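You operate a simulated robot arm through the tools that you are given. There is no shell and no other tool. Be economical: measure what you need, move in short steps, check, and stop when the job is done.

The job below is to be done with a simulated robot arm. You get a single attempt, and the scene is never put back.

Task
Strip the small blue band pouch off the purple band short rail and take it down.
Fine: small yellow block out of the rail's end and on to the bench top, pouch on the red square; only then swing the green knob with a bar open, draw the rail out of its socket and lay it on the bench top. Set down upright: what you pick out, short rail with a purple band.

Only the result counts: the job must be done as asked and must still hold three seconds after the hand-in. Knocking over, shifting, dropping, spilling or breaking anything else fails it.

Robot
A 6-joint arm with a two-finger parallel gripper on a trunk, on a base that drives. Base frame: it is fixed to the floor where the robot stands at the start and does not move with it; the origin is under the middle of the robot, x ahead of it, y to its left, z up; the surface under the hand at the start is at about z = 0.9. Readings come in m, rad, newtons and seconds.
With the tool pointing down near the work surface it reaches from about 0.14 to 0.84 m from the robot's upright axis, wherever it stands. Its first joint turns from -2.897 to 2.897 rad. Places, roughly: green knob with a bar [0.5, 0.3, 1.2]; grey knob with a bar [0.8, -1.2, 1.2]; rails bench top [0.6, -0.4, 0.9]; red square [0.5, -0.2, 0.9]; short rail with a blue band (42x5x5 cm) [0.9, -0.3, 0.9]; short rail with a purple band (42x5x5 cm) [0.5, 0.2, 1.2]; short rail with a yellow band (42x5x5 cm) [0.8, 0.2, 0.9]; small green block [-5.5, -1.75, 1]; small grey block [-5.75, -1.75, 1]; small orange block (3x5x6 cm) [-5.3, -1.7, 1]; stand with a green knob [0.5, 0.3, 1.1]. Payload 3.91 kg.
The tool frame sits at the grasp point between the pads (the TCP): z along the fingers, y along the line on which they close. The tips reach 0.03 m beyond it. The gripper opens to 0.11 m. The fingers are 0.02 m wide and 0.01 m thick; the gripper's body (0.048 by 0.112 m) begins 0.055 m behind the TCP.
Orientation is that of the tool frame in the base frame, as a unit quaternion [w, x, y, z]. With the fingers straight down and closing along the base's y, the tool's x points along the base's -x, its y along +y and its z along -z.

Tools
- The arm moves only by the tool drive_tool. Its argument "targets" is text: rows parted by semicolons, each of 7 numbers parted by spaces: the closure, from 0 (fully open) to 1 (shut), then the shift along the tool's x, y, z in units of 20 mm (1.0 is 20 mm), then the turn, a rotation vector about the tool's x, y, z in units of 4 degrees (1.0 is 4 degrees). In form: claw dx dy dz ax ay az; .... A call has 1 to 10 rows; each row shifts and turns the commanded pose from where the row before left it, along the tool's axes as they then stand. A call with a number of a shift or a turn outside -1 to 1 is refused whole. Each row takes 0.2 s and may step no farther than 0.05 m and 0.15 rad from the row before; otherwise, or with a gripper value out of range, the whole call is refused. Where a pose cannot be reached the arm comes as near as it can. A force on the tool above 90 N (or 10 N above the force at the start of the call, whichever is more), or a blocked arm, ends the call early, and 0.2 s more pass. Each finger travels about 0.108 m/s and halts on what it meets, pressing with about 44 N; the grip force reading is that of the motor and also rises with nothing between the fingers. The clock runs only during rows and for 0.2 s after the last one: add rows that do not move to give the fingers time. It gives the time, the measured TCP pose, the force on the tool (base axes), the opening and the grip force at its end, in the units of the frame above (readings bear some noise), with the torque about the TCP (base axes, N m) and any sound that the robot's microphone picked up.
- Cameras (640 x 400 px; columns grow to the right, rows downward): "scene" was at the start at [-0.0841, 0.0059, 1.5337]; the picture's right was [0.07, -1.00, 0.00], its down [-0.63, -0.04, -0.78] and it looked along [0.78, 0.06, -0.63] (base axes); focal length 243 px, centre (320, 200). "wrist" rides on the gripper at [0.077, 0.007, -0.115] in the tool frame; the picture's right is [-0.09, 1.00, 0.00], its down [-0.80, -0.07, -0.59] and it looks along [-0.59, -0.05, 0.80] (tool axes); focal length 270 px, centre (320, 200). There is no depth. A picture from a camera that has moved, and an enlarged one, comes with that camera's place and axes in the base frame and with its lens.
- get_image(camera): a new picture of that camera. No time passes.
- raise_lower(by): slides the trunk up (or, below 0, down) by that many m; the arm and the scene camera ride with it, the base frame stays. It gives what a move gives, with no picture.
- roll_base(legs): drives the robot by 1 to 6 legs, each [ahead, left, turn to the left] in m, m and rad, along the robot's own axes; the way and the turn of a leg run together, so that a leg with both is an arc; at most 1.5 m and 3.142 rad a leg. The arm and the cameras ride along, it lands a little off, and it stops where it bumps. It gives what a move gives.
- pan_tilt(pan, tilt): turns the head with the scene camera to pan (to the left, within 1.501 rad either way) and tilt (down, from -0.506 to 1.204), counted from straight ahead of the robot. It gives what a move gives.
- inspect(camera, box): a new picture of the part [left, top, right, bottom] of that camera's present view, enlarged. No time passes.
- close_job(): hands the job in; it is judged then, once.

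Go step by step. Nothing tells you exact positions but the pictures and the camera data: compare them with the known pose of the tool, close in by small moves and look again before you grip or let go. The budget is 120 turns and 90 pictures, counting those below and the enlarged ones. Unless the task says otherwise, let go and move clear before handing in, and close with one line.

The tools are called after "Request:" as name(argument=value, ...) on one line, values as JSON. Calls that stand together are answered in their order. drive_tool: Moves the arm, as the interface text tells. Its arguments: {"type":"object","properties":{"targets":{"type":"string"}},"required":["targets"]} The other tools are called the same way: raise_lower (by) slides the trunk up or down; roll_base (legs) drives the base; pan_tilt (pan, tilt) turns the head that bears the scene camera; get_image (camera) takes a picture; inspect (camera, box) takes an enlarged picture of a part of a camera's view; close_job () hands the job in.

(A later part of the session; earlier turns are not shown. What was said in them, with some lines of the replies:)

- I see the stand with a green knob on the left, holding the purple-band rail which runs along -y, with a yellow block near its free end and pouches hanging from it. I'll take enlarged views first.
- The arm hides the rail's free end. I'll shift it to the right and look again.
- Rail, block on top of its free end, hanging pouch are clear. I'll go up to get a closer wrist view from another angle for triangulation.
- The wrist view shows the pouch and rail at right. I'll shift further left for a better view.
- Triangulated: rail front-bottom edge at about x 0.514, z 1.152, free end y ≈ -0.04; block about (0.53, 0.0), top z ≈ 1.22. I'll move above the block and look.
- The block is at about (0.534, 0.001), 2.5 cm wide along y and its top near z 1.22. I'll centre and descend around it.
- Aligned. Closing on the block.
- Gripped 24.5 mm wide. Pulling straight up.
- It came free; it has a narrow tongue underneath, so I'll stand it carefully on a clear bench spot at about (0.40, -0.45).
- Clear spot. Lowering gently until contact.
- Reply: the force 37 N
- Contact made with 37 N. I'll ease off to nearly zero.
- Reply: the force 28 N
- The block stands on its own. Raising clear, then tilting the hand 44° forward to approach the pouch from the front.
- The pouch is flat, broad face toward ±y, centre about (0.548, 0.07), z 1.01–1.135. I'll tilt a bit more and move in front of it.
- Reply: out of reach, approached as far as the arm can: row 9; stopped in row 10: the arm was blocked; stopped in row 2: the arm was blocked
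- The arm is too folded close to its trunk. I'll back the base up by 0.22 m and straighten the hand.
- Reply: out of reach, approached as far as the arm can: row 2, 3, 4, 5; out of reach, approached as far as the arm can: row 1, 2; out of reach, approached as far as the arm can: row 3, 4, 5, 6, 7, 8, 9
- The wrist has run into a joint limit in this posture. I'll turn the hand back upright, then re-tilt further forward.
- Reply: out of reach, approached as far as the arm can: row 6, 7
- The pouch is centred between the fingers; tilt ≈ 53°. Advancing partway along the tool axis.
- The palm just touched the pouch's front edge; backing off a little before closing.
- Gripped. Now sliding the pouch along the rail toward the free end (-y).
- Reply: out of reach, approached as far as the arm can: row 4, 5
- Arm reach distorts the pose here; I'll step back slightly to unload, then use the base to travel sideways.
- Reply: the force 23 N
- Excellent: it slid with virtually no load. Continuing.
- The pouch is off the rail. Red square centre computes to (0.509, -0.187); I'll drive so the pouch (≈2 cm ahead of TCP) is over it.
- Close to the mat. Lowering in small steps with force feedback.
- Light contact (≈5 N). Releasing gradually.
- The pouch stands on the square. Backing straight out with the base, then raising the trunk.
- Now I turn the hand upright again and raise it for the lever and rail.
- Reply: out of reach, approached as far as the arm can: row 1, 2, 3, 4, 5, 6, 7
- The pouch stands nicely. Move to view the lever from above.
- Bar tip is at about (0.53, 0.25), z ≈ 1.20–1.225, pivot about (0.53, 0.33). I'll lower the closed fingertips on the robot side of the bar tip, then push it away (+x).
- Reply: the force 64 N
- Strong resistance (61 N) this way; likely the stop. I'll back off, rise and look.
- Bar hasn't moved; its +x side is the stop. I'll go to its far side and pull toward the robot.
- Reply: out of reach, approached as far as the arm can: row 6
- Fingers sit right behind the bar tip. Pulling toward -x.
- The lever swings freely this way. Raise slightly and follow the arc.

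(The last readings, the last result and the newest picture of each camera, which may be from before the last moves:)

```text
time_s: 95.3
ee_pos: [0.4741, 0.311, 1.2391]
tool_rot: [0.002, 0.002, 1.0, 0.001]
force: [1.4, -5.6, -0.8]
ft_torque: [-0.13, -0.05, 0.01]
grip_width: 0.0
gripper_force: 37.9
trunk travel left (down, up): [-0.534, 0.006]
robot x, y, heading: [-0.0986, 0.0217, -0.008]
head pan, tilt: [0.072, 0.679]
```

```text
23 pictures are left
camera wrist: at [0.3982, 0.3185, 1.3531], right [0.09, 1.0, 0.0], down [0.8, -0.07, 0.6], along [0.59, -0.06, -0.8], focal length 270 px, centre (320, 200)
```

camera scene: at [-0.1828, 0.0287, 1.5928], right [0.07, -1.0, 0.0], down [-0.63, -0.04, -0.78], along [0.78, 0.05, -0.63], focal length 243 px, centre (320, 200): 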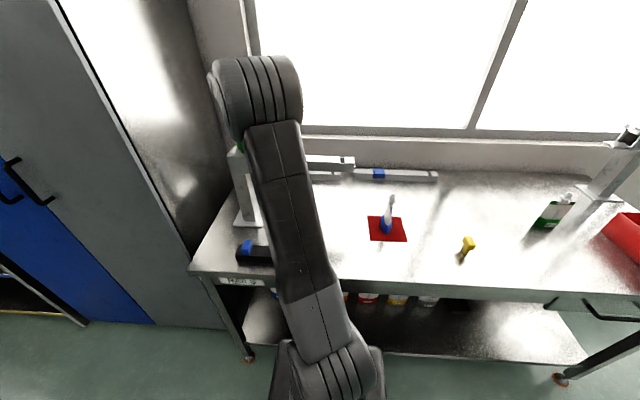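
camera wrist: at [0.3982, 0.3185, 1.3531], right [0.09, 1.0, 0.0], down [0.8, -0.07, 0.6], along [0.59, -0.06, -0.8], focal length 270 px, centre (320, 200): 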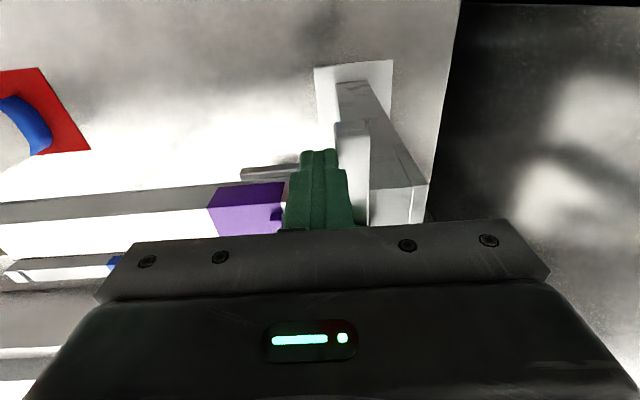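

The bar now points toward the robot (~90°). A little more push, then withdraw upward and check.

Request:
drive_tool(targets="1 0 0.3 0 0 0 0;1 0 0.3 0 0 0 0;1 0 0 0 0 0 0")

Request:
drive_tool(targets="1 0 -0.5 0 0 0 0;1 0 -0.5 -0.5 0 0 0;1 0 -1 -1 0 0 0;1 0 -1 -1 0 0 0;1 0 -1 -1 0 0 0;1 0 -1 -1 0 0 0;1 0 -1 -0.5 0 0 0")

Request:
get_image(camera="wrist")

```text
time_s: 96.1
ee_pos: [0.475, 0.3137, 1.2384]
tool_rot: [-0.001, 0.005, 1.0, 0.0]
force: [-5.9, -52.7, -13.9]
ft_torque: [-1.44, 0.33, -0.39]
grip_width: 0.0
gripper_force: 37.1
trunk travel left (down, up): [-0.534, 0.006]
robot x, y, heading: [-0.0992, 0.0183, -0.009]
head pan, tilt: [0.072, 0.679]
```

```text
time_s: 97.7
ee_pos: [0.4733, 0.2062, 1.3398]
tool_rot: [0.002, 0.001, 1.0, 0.0]
force: [0.4, -0.7, -0.5]
ft_torque: [0.0, 0.0, 0.03]
grip_width: 0.0001
gripper_force: 37.6
trunk travel left (down, up): [-0.534, 0.006]
robot x, y, heading: [-0.0993, 0.0211, -0.011]
head pan, tilt: [0.072, 0.679]
```

```text
22 pictures are left
camera wrist: at [0.3963, 0.2121, 1.4536], right [0.09, 1.0, 0.0], down [0.8, -0.07, 0.6], along [0.59, -0.06, -0.8], focal length 270 px, centre (320, 200)
```

wrist: 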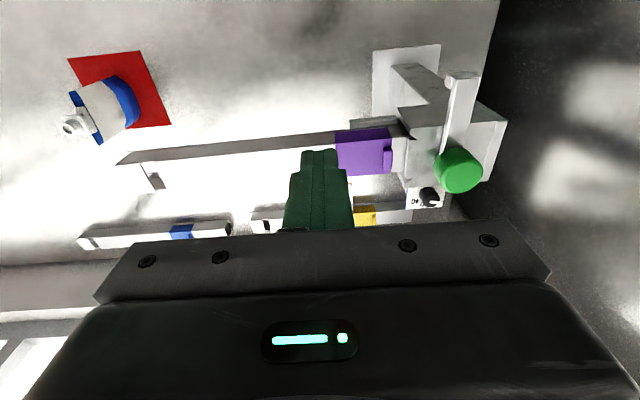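

Lever is open at its stop. Next: move over the rail's middle, turn the hand 90° so the fingers straddle it across x.

Request:
drive_tool(targets="0.5 -0.9 -0.5 0.5 0 0 -1;0 -0.9 -0.5 0.5 0 0 -1;0 -0.9 -0.5 0.5 0 0 -1;0 -0.9 -0.2 0 0 0 -1;0 0 0 0 0 0 -1;0 0 0 0 0 0 -1;0 0 0 0 0 0 -1")

Request:
drive_tool(targets="0 0 0 0 0 0 -1;0 0 0 0 0 0 -1;0 0 0 0 0 0 -1;0 0 0 0 0 0 -1;0 0 0 0 0 0 -1;0 0 0 0 0 0 -1;0 0 0 0 0 0 -1;0 0 0 0 0 0 -1")

Request:
drive_tool(targets="0 0 0 0 0 0 -1;0 0 0 0 0 0 -1;0 0 0 0 0 0 -1;0 0 0 0 0 0 -1;0 0 0 0 0 0 -1;0 0 0 0 0 0 -1;0 0 0 0 0 0 -1")

Request:
get_image(camera="wrist")

```text
time_s: 99.3
ee_pos: [0.5475, 0.1798, 1.3092]
tool_rot: [0.001, -0.24, 0.971, -0.001]
force: [0.1, -0.2, 0.0]
ft_torque: [0.03, -0.06, -0.03]
grip_width: 0.1101
gripper_force: 0.1
trunk travel left (down, up): [-0.534, 0.006]
robot x, y, heading: [-0.0968, 0.0199, -0.007]
head pan, tilt: [0.072, 0.679]
```

```text
time_s: 101.1
ee_pos: [0.5489, 0.1801, 1.3108]
tool_rot: [0.001, -0.5, 0.866, -0.002]
force: [0.4, -0.9, 0.0]
ft_torque: [-0.02, 0.02, 0.0]
grip_width: 0.1101
gripper_force: 0.1
trunk travel left (down, up): [-0.534, 0.006]
robot x, y, heading: [-0.0968, 0.0239, -0.001]
head pan, tilt: [0.072, 0.679]
```

```text
time_s: 102.7
ee_pos: [0.5481, 0.1792, 1.3091]
tool_rot: [0.0, -0.693, 0.721, -0.001]
force: [0.3, 0.0, 0.1]
ft_torque: [0.01, -0.01, 0.01]
grip_width: 0.1102
gripper_force: 0.0
trunk travel left (down, up): [-0.534, 0.006]
robot x, y, heading: [-0.0966, 0.0217, -0.006]
head pan, tilt: [0.072, 0.679]
```

```text
21 pictures are left
camera wrist: at [0.538, 0.1019, 1.4236], right [-0.99, 0.13, 0.0], down [0.1, 0.8, 0.59], along [0.08, 0.59, -0.8], focal length 270 px, centre (320, 200)
```

wrist: 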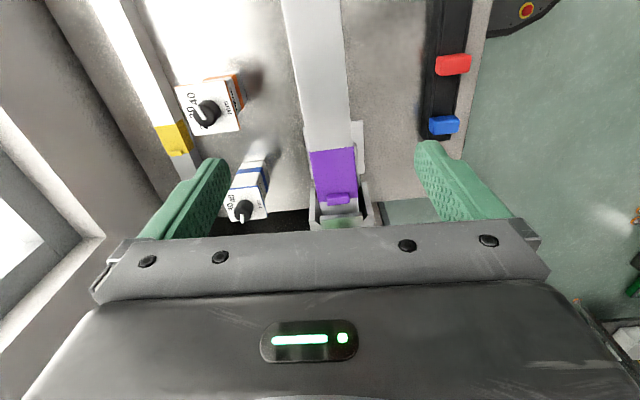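

Rail spans x ≈ 0.521–0.562, parallel to y. Fine-align and descend around it.

Request:
drive_tool(targets="0 0.5 0.3 0.9 0 0 -0.55;0 0 0 1 0 0 0;0 0 0 1 0 0 0;0 0 0 1 0 0 0;0 0 0 1 0 0 0;0 0 0 0.9 0 0 0;0 0 0 0.5 0 0 0;0 0 0 0.4 0 0 0")

Request:
get_image(camera="wrist")

```text
time_s: 104.5
ee_pos: [0.5431, 0.17, 1.1745]
tool_rot: [0.001, -0.707, 0.707, -0.002]
force: [-0.3, 0.2, -0.2]
ft_torque: [0.0, 0.0, 0.01]
grip_width: 0.1098
gripper_force: 0.1
trunk travel left (down, up): [-0.534, 0.006]
robot x, y, heading: [-0.096, 0.0191, -0.01]
head pan, tilt: [0.072, 0.679]
```

```text
20 pictures are left
camera wrist: at [0.5353, 0.0919, 1.289], right [-1.0, 0.09, 0.0], down [0.07, 0.8, 0.59], along [0.05, 0.59, -0.8], focal length 270 px, centre (320, 200)
```

wrist: 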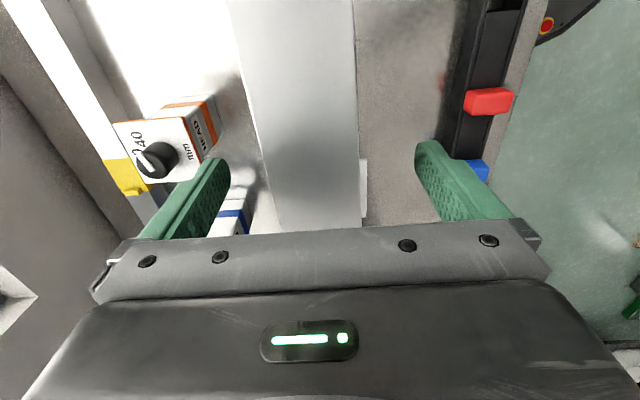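

Request:
drive_tool(targets="0.3 0 -0.1 0 0 0 0;0.5 0 0 0 0 0 0;0.6 0 0 0 0 0 0;0.8 0 0 0 0 0 0;1 0 0 0 0 0 0;1 0 0 0 0 0 0")

Request:
get_image(camera="wrist")

```text
time_s: 105.9
ee_pos: [0.5447, 0.1695, 1.176]
tool_rot: [0.0, 0.707, -0.707, 0.001]
force: [-1.9, -1.1, 0.1]
ft_torque: [-0.2, 0.14, 0.51]
grip_width: 0.0421
gripper_force: 44.0
trunk travel left (down, up): [-0.534, 0.006]
robot x, y, heading: [-0.0989, 0.0189, -0.007]
head pan, tilt: [0.072, 0.679]
```

```text
19 pictures are left
camera wrist: at [0.5369, 0.0917, 1.2897], right [-1.0, 0.09, 0.0], down [0.07, 0.8, 0.59], along [0.05, 0.59, -0.8], focal length 270 px, centre (320, 200)
```

wrist: 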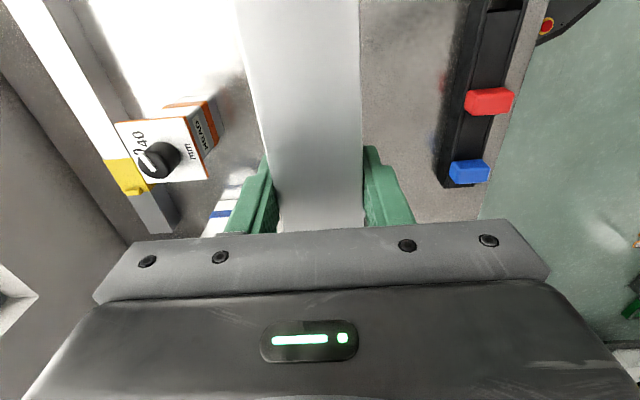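

Rail gripped (42 mm). Drawing it out along -y.

Request:
drive_tool(targets="1 0.3 0 0 0 0 0;1 0.5 0 0 0 0 0;1 0.5 0 0 0 0 0;1 0.5 0 0 0 0 0")

```text
time_s: 106.9
ee_pos: [0.5439, 0.1325, 1.1758]
tool_rot: [0.0, 0.707, -0.707, 0.002]
force: [-4.4, -2.1, 0.0]
ft_torque: [0.01, 0.04, 0.57]
grip_width: 0.0423
gripper_force: 43.7
trunk travel left (down, up): [-0.534, 0.006]
robot x, y, heading: [-0.0998, 0.0199, -0.005]
head pan, tilt: [0.072, 0.679]
```

Request:
drive_tool(targets="1 0.5 -0.03 0 0 0 0;1 0.5 -0.03 0 0 0 0;1 0.5 0 0 0 0 0;1 0.5 0 0 0 0 0;1 0.5 0 0 0 0 0;1 0.5 0 0 0 0 0;1 0.5 0 0 0 0 0;1 0.5 0 0 0 0 0;1 0.5 0 0 0 0 0;1 0.5 0 0 0 0 0")

Request:
get_image(camera="wrist")

Request:
get_image(camera="scene")

```text
time_s: 109.1
ee_pos: [0.5453, 0.034, 1.1752]
tool_rot: [0.0, 0.707, -0.707, 0.0]
force: [-0.4, 0.1, 0.0]
ft_torque: [-0.03, -0.03, 0.03]
grip_width: 0.0422
gripper_force: 44.1
trunk travel left (down, up): [-0.534, 0.006]
robot x, y, heading: [-0.097, 0.0209, -0.008]
head pan, tilt: [0.072, 0.679]
```

```text
18 pictures are left
camera wrist: at [0.5386, -0.0441, 1.2892], right [-1.0, 0.09, 0.0], down [0.07, 0.8, 0.59], along [0.05, 0.59, -0.8], focal length 270 px, centre (320, 200)
```

wrist: 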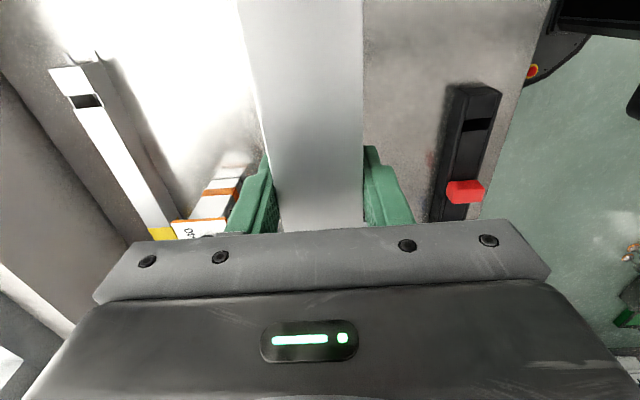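

```text
17 pictures are left
camera scene: at [-0.1827, 0.0284, 1.5927], right [0.07, -1.0, 0.0], down [-0.63, -0.04, -0.78], along [0.78, 0.05, -0.63], focal length 243 px, centre (320, 200)
```

scene: 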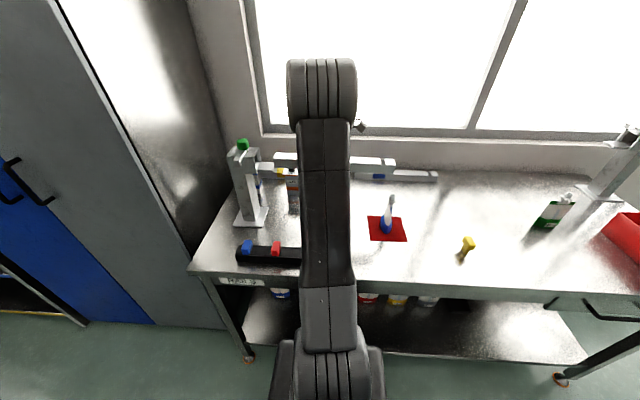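

Request:
inspect(camera="scene", box=[220, 125, 440, 262])

```text
2.91 times, centred on (330, 194) of scene
camera zoom: at [-0.1827, 0.0284, 1.5927], right [0.07, -1.0, 0.0], down [-0.63, -0.04, -0.78], along [0.78, 0.05, -0.63], focal length 706 px, centre (291, 219)
```

zoom: 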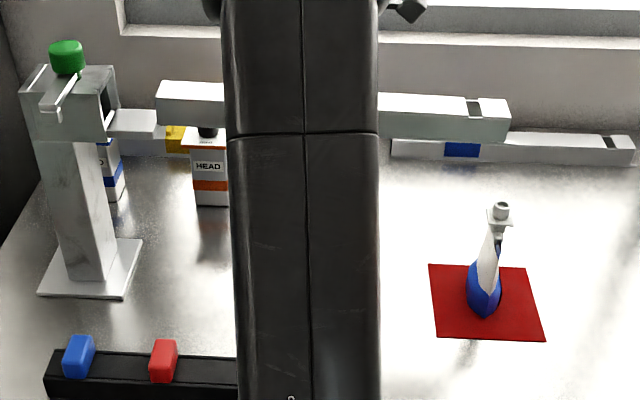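

Rail is fully out and held level. Lift a bit and drive sideways to the clear bench area (rail centre ≈ (0.60, -0.52)).

Request:
drive_tool(targets="1 0 0 -0.5 0 0 0;1 0 0 -0.5 0 0 0")

Request:
roll_base(legs=[[0, -0.3, 0], [0.05, -0.25, 0]])

Request:
get_image(camera="scene")

Request:
get_image(camera="wrist")

```text
time_s: 109.7
ee_pos: [0.5452, 0.0343, 1.1955]
tool_rot: [0.001, -0.706, 0.708, -0.001]
force: [-0.1, -0.7, -4.5]
ft_torque: [-0.04, 0.01, 0.01]
grip_width: 0.0419
gripper_force: 44.0
trunk travel left (down, up): [-0.534, 0.006]
robot x, y, heading: [-0.0983, 0.0226, -0.008]
head pan, tilt: [0.072, 0.679]
```

```text
time_s: 113.2
ee_pos: [0.5914, -0.5191, 1.1943]
tool_rot: [0.001, -0.707, 0.708, -0.001]
force: [0.0, -0.1, -3.6]
ft_torque: [-0.03, 0.0, -0.01]
grip_width: 0.0419
gripper_force: 44.1
trunk travel left (down, up): [-0.534, 0.006]
robot x, y, heading: [-0.0498, -0.5298, -0.01]
head pan, tilt: [0.072, 0.679]
```

```text
15 pictures are left
camera scene: at [-0.1362, -0.5243, 1.5928], right [0.06, -1.0, 0.0], down [-0.63, -0.04, -0.78], along [0.78, 0.05, -0.63], focal length 243 px, centre (320, 200)
```

scene: 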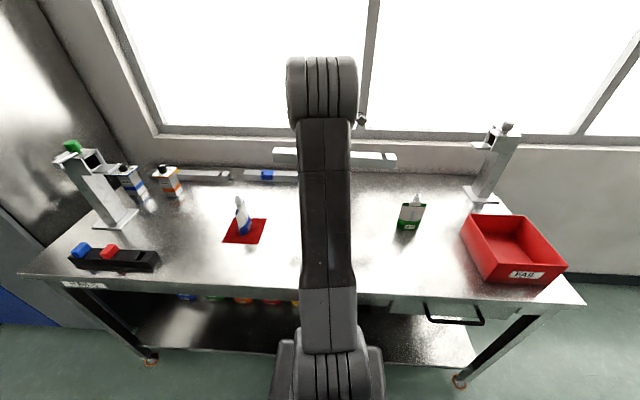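

```text
14 pictures are left
camera wrist: at [0.5847, -0.5976, 1.3093], right [-1.0, 0.09, 0.0], down [0.07, 0.8, 0.59], along [0.06, 0.59, -0.8], focal length 270 px, centre (320, 200)
```

wrist: 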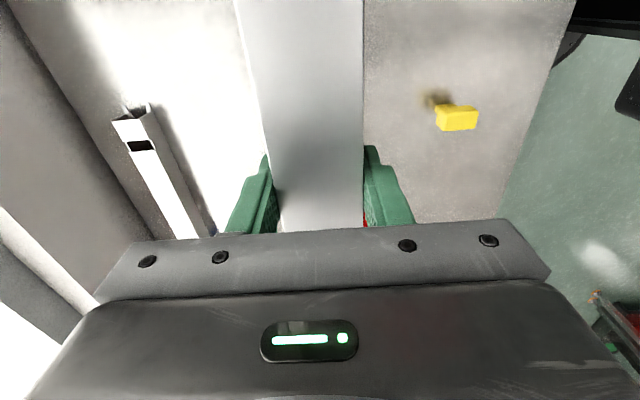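

Path clear. Shift 2 cm left and lower.

Request:
drive_tool(targets="1 -0.5 0 0.95 0 0 0;1 -0.5 0 0.95 0 0 0;1 0 0 0.95 0 0 0;1 0 0 0.95 0 0 0;1 0 0 0.95 0 0 0;1 0 0 0.95 0 0 0;1 0 0 0.95 0 0 0;1 0 0 0.95 0 0 0;1 0 0 0.95 0 0 0;1 0 0 0.95 0 0 0")

Request:
get_image(camera="scene")

```text
time_s: 115.4
ee_pos: [0.5928, -0.4997, 1.0039]
tool_rot: [0.001, 0.707, -0.707, 0.001]
force: [-0.5, -0.4, -3.0]
ft_torque: [-0.04, 0.01, 0.02]
grip_width: 0.0419
gripper_force: 44.4
trunk travel left (down, up): [-0.534, 0.006]
robot x, y, heading: [-0.0529, -0.526, -0.01]
head pan, tilt: [0.072, 0.679]
```

```text
13 pictures are left
camera scene: at [-0.1361, -0.5233, 1.5928], right [0.06, -1.0, 0.0], down [-0.63, -0.04, -0.78], along [0.78, 0.05, -0.63], focal length 243 px, centre (320, 200)
```

scene: 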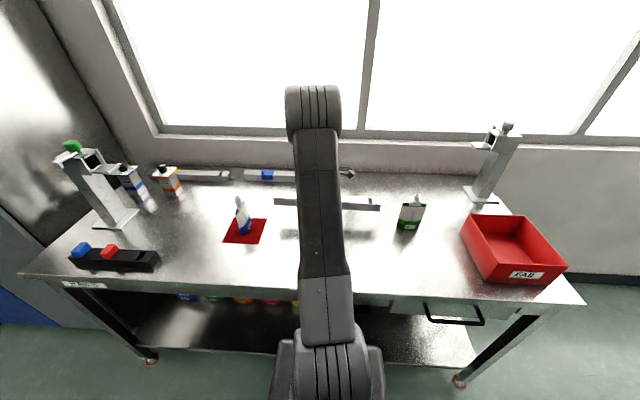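

Request:
drive_tool(targets="1 0 0 0.8 0 0 0;1 0 0 0.8 0 0 0;1 0 0 0.6 0 0 0;1 0 0 0.2 0 0 0;1 0 0 0.15 0 0 0;1 0 0 0.15 0 0 0;1 0 0 0.1 0 0 0")

```text
time_s: 117.0
ee_pos: [0.592, -0.4991, 0.9489]
tool_rot: [0.001, -0.707, 0.708, -0.001]
force: [-0.6, 0.4, -3.9]
ft_torque: [-0.02, -0.01, -0.04]
grip_width: 0.0418
gripper_force: 44.0
trunk travel left (down, up): [-0.534, 0.006]
robot x, y, heading: [-0.0542, -0.5287, -0.008]
head pan, tilt: [0.072, 0.679]
```

Request:
drive_tool(targets="1 0 0 0.1 0 0 0;1 0 0 0.1 0 0 0;1 0 0 0.1 0 0 0;1 0 0 0.1 0 0 0;1 0 0 0.1 0 0 0")

Request:
inspect(camera="scene", box=[260, 170, 440, 260])

```text
time_s: 118.2
ee_pos: [0.5923, -0.4993, 0.9398]
tool_rot: [0.0, -0.706, 0.708, -0.002]
force: [0.2, 0.8, -3.8]
ft_torque: [-0.06, 0.01, 0.02]
grip_width: 0.0421
gripper_force: 44.2
trunk travel left (down, up): [-0.534, 0.006]
robot x, y, heading: [-0.0517, -0.5285, -0.003]
head pan, tilt: [0.072, 0.679]
```

```text
3.56 times, centred on (350, 215) of scene
camera zoom: at [-0.1364, -0.5233, 1.5928], right [0.06, -1.0, 0.0], down [-0.63, -0.04, -0.78], along [0.78, 0.05, -0.63], focal length 863 px, centre (213, 147)
```

zoom: 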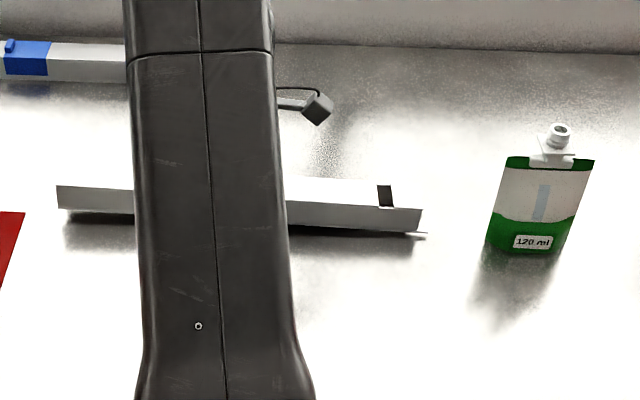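

Request:
drive_tool(targets="1 0 0 0.1 0 0 0;1 0 0 0.1 0 0 0;1 0 0 0.1 0 0 0;1 0 0 0.1 0 0 0")

```text
time_s: 119.2
ee_pos: [0.5926, -0.4997, 0.9322]
tool_rot: [0.0, -0.707, 0.707, -0.001]
force: [0.7, 0.7, 0.2]
ft_torque: [-1.08, 0.04, 0.2]
grip_width: 0.0418
gripper_force: 43.8
trunk travel left (down, up): [-0.534, 0.006]
robot x, y, heading: [-0.0521, -0.5304, -0.005]
head pan, tilt: [0.072, 0.679]
```

Request:
drive_tool(targets="1 0 0 0.05 0 0 0;1 0 0 0.05 0 0 0;1 0 0 0 0 0 0")

```text
time_s: 120.0
ee_pos: [0.5916, -0.4996, 0.9294]
tool_rot: [0.001, -0.707, 0.707, -0.002]
force: [2.4, 1.9, 7.6]
ft_torque: [-1.16, 0.21, 0.43]
grip_width: 0.0419
gripper_force: 44.2
trunk travel left (down, up): [-0.534, 0.006]
robot x, y, heading: [-0.055, -0.5276, -0.005]
head pan, tilt: [0.072, 0.679]
```

Rail is resting on the bench with light load. Releasing gradually.

Request:
drive_tool(targets="0.6 0 0 0 0 0 0;0.57 0 0 0 0 0 0;0.5 0 0 0 0 0 0;0.35 0 0 0 0 0 0;0.2 0 0 0 0 0 0")

Request:
get_image(camera="wrist")

```text
time_s: 121.2
ee_pos: [0.591, -0.5001, 0.9297]
tool_rot: [0.0, -0.707, 0.708, -0.002]
force: [4.5, -0.6, 15.5]
ft_torque: [0.1, 0.64, -0.12]
grip_width: 0.0856
gripper_force: 0.1
trunk travel left (down, up): [-0.534, 0.006]
robot x, y, heading: [-0.0532, -0.5312, -0.005]
head pan, tilt: [0.072, 0.679]
```

```text
11 pictures are left
camera wrist: at [0.5841, -0.5776, 1.0443], right [-1.0, 0.09, 0.0], down [0.07, 0.8, 0.59], along [0.06, 0.59, -0.8], focal length 270 px, centre (320, 200)
```

wrist: 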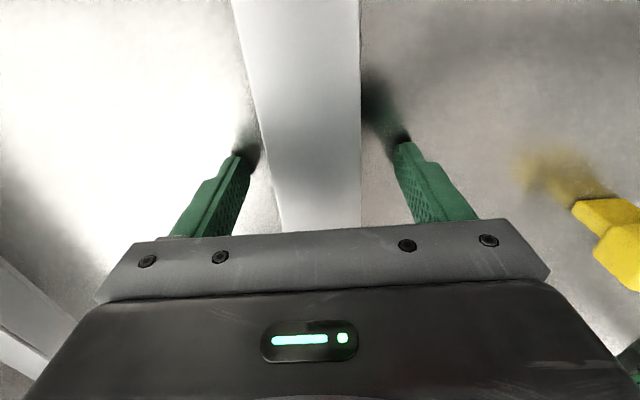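

Released; rise straight up and check.

Request:
drive_tool(targets="0.2 0 0 -0.5 0 0 0;0.1 0 0 -1 0 0 0;0 0 0 -1 0 0 0;0 0 0 -1 0 0 0;0 0 0 -1 0 0 0;0 0 0 -1 0 0 0;0 0 0 -1 0 0 0;0 0 0 -1 0 0 0;0 0 0 -1 0 0 0;0 0 0 -1 0 0 0")

Request:
roll_base(legs=[[-0.35, 0, 0], [0, 0.25, 0]])

Request:
get_image(camera="scene")

```text
time_s: 123.4
ee_pos: [0.5907, -0.4993, 1.1195]
tool_rot: [0.0, -0.707, 0.708, -0.001]
force: [-1.3, -0.3, -0.4]
ft_torque: [0.01, 0.01, 0.01]
grip_width: 0.1097
gripper_force: 0.1
trunk travel left (down, up): [-0.534, 0.006]
robot x, y, heading: [-0.0526, -0.5289, -0.005]
head pan, tilt: [0.072, 0.679]
```

```text
time_s: 127.1
ee_pos: [0.2453, -0.2462, 1.119]
tool_rot: [0.0, -0.707, 0.708, -0.001]
force: [-0.7, 0.7, 0.5]
ft_torque: [0.01, 0.02, 0.01]
grip_width: 0.1101
gripper_force: 0.1
trunk travel left (down, up): [-0.534, 0.006]
robot x, y, heading: [-0.3982, -0.2738, -0.013]
head pan, tilt: [0.072, 0.679]
```

```text
10 pictures are left
camera scene: at [-0.4829, -0.2694, 1.5927], right [0.06, -1.0, 0.0], down [-0.63, -0.04, -0.78], along [0.78, 0.05, -0.63], focal length 243 px, centre (320, 200)
```

scene: 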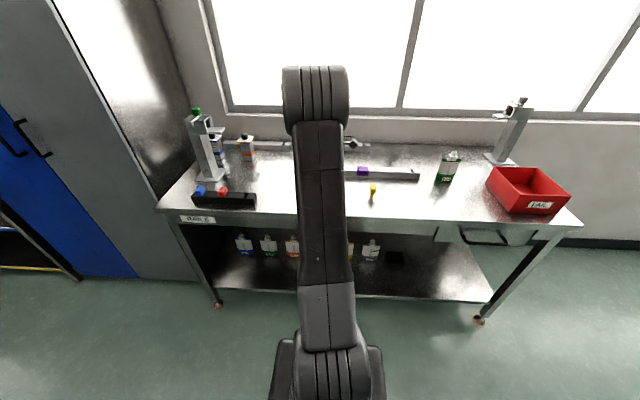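

Request:
inspect(camera="scene", box=[330, 140, 470, 215])

Request:
get_image(camera="wrist")

Request:
inspect(camera="scene", box=[170, 95, 300, 215])

```text
4.57 times, centred on (400, 178) of scene
camera zoom: at [-0.4829, -0.2694, 1.5927], right [0.06, -1.0, 0.0], down [-0.63, -0.04, -0.78], along [0.78, 0.05, -0.63], focal length 1110 px, centre (-46, 303)
```

zoom: 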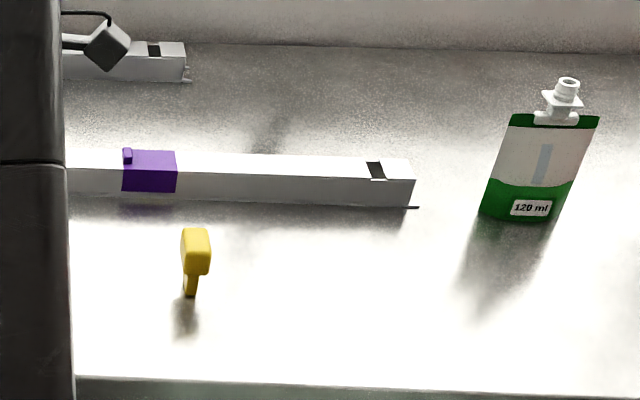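

```text
8 pictures are left
camera wrist: at [0.2383, -0.3239, 1.2335], right [-1.0, 0.09, 0.0], down [0.07, 0.8, 0.59], along [0.06, 0.59, -0.8], focal length 270 px, centre (320, 200)
```

wrist: 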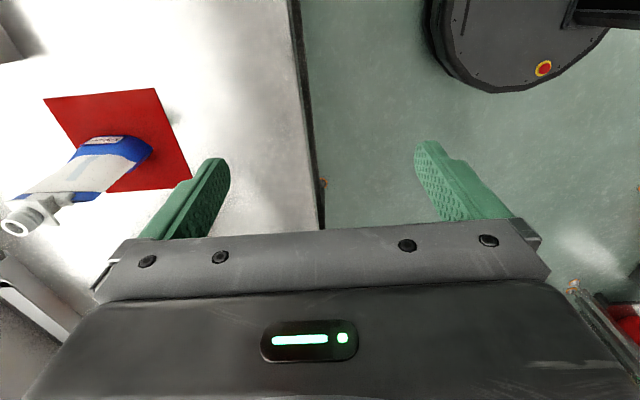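

```text
3.33 times, centred on (235, 155) of scene
camera zoom: at [-0.4829, -0.2694, 1.5927], right [0.06, -1.0, 0.0], down [-0.63, -0.04, -0.78], along [0.78, 0.05, -0.63], focal length 809 px, centre (603, 350)
```

zoom: 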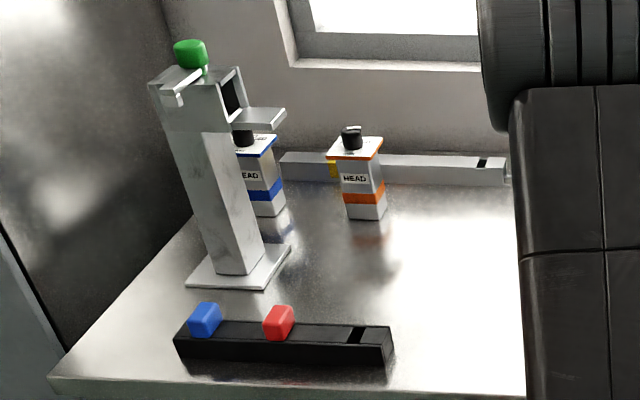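

The scene shows the block standing on the bench, the pouch upright on the red square, the lever open, and the rail lying tab-up on the bench. The hand is clear of everything, so I'm handing in.

Request:
close_job()

```text
The job is handed in.
```

The job is handed in: the yellow block is standing on the bench, the pouch is upright on the red square, the green knob's bar is swung open, and the purple-band rail is lying tab-up on the bench top.
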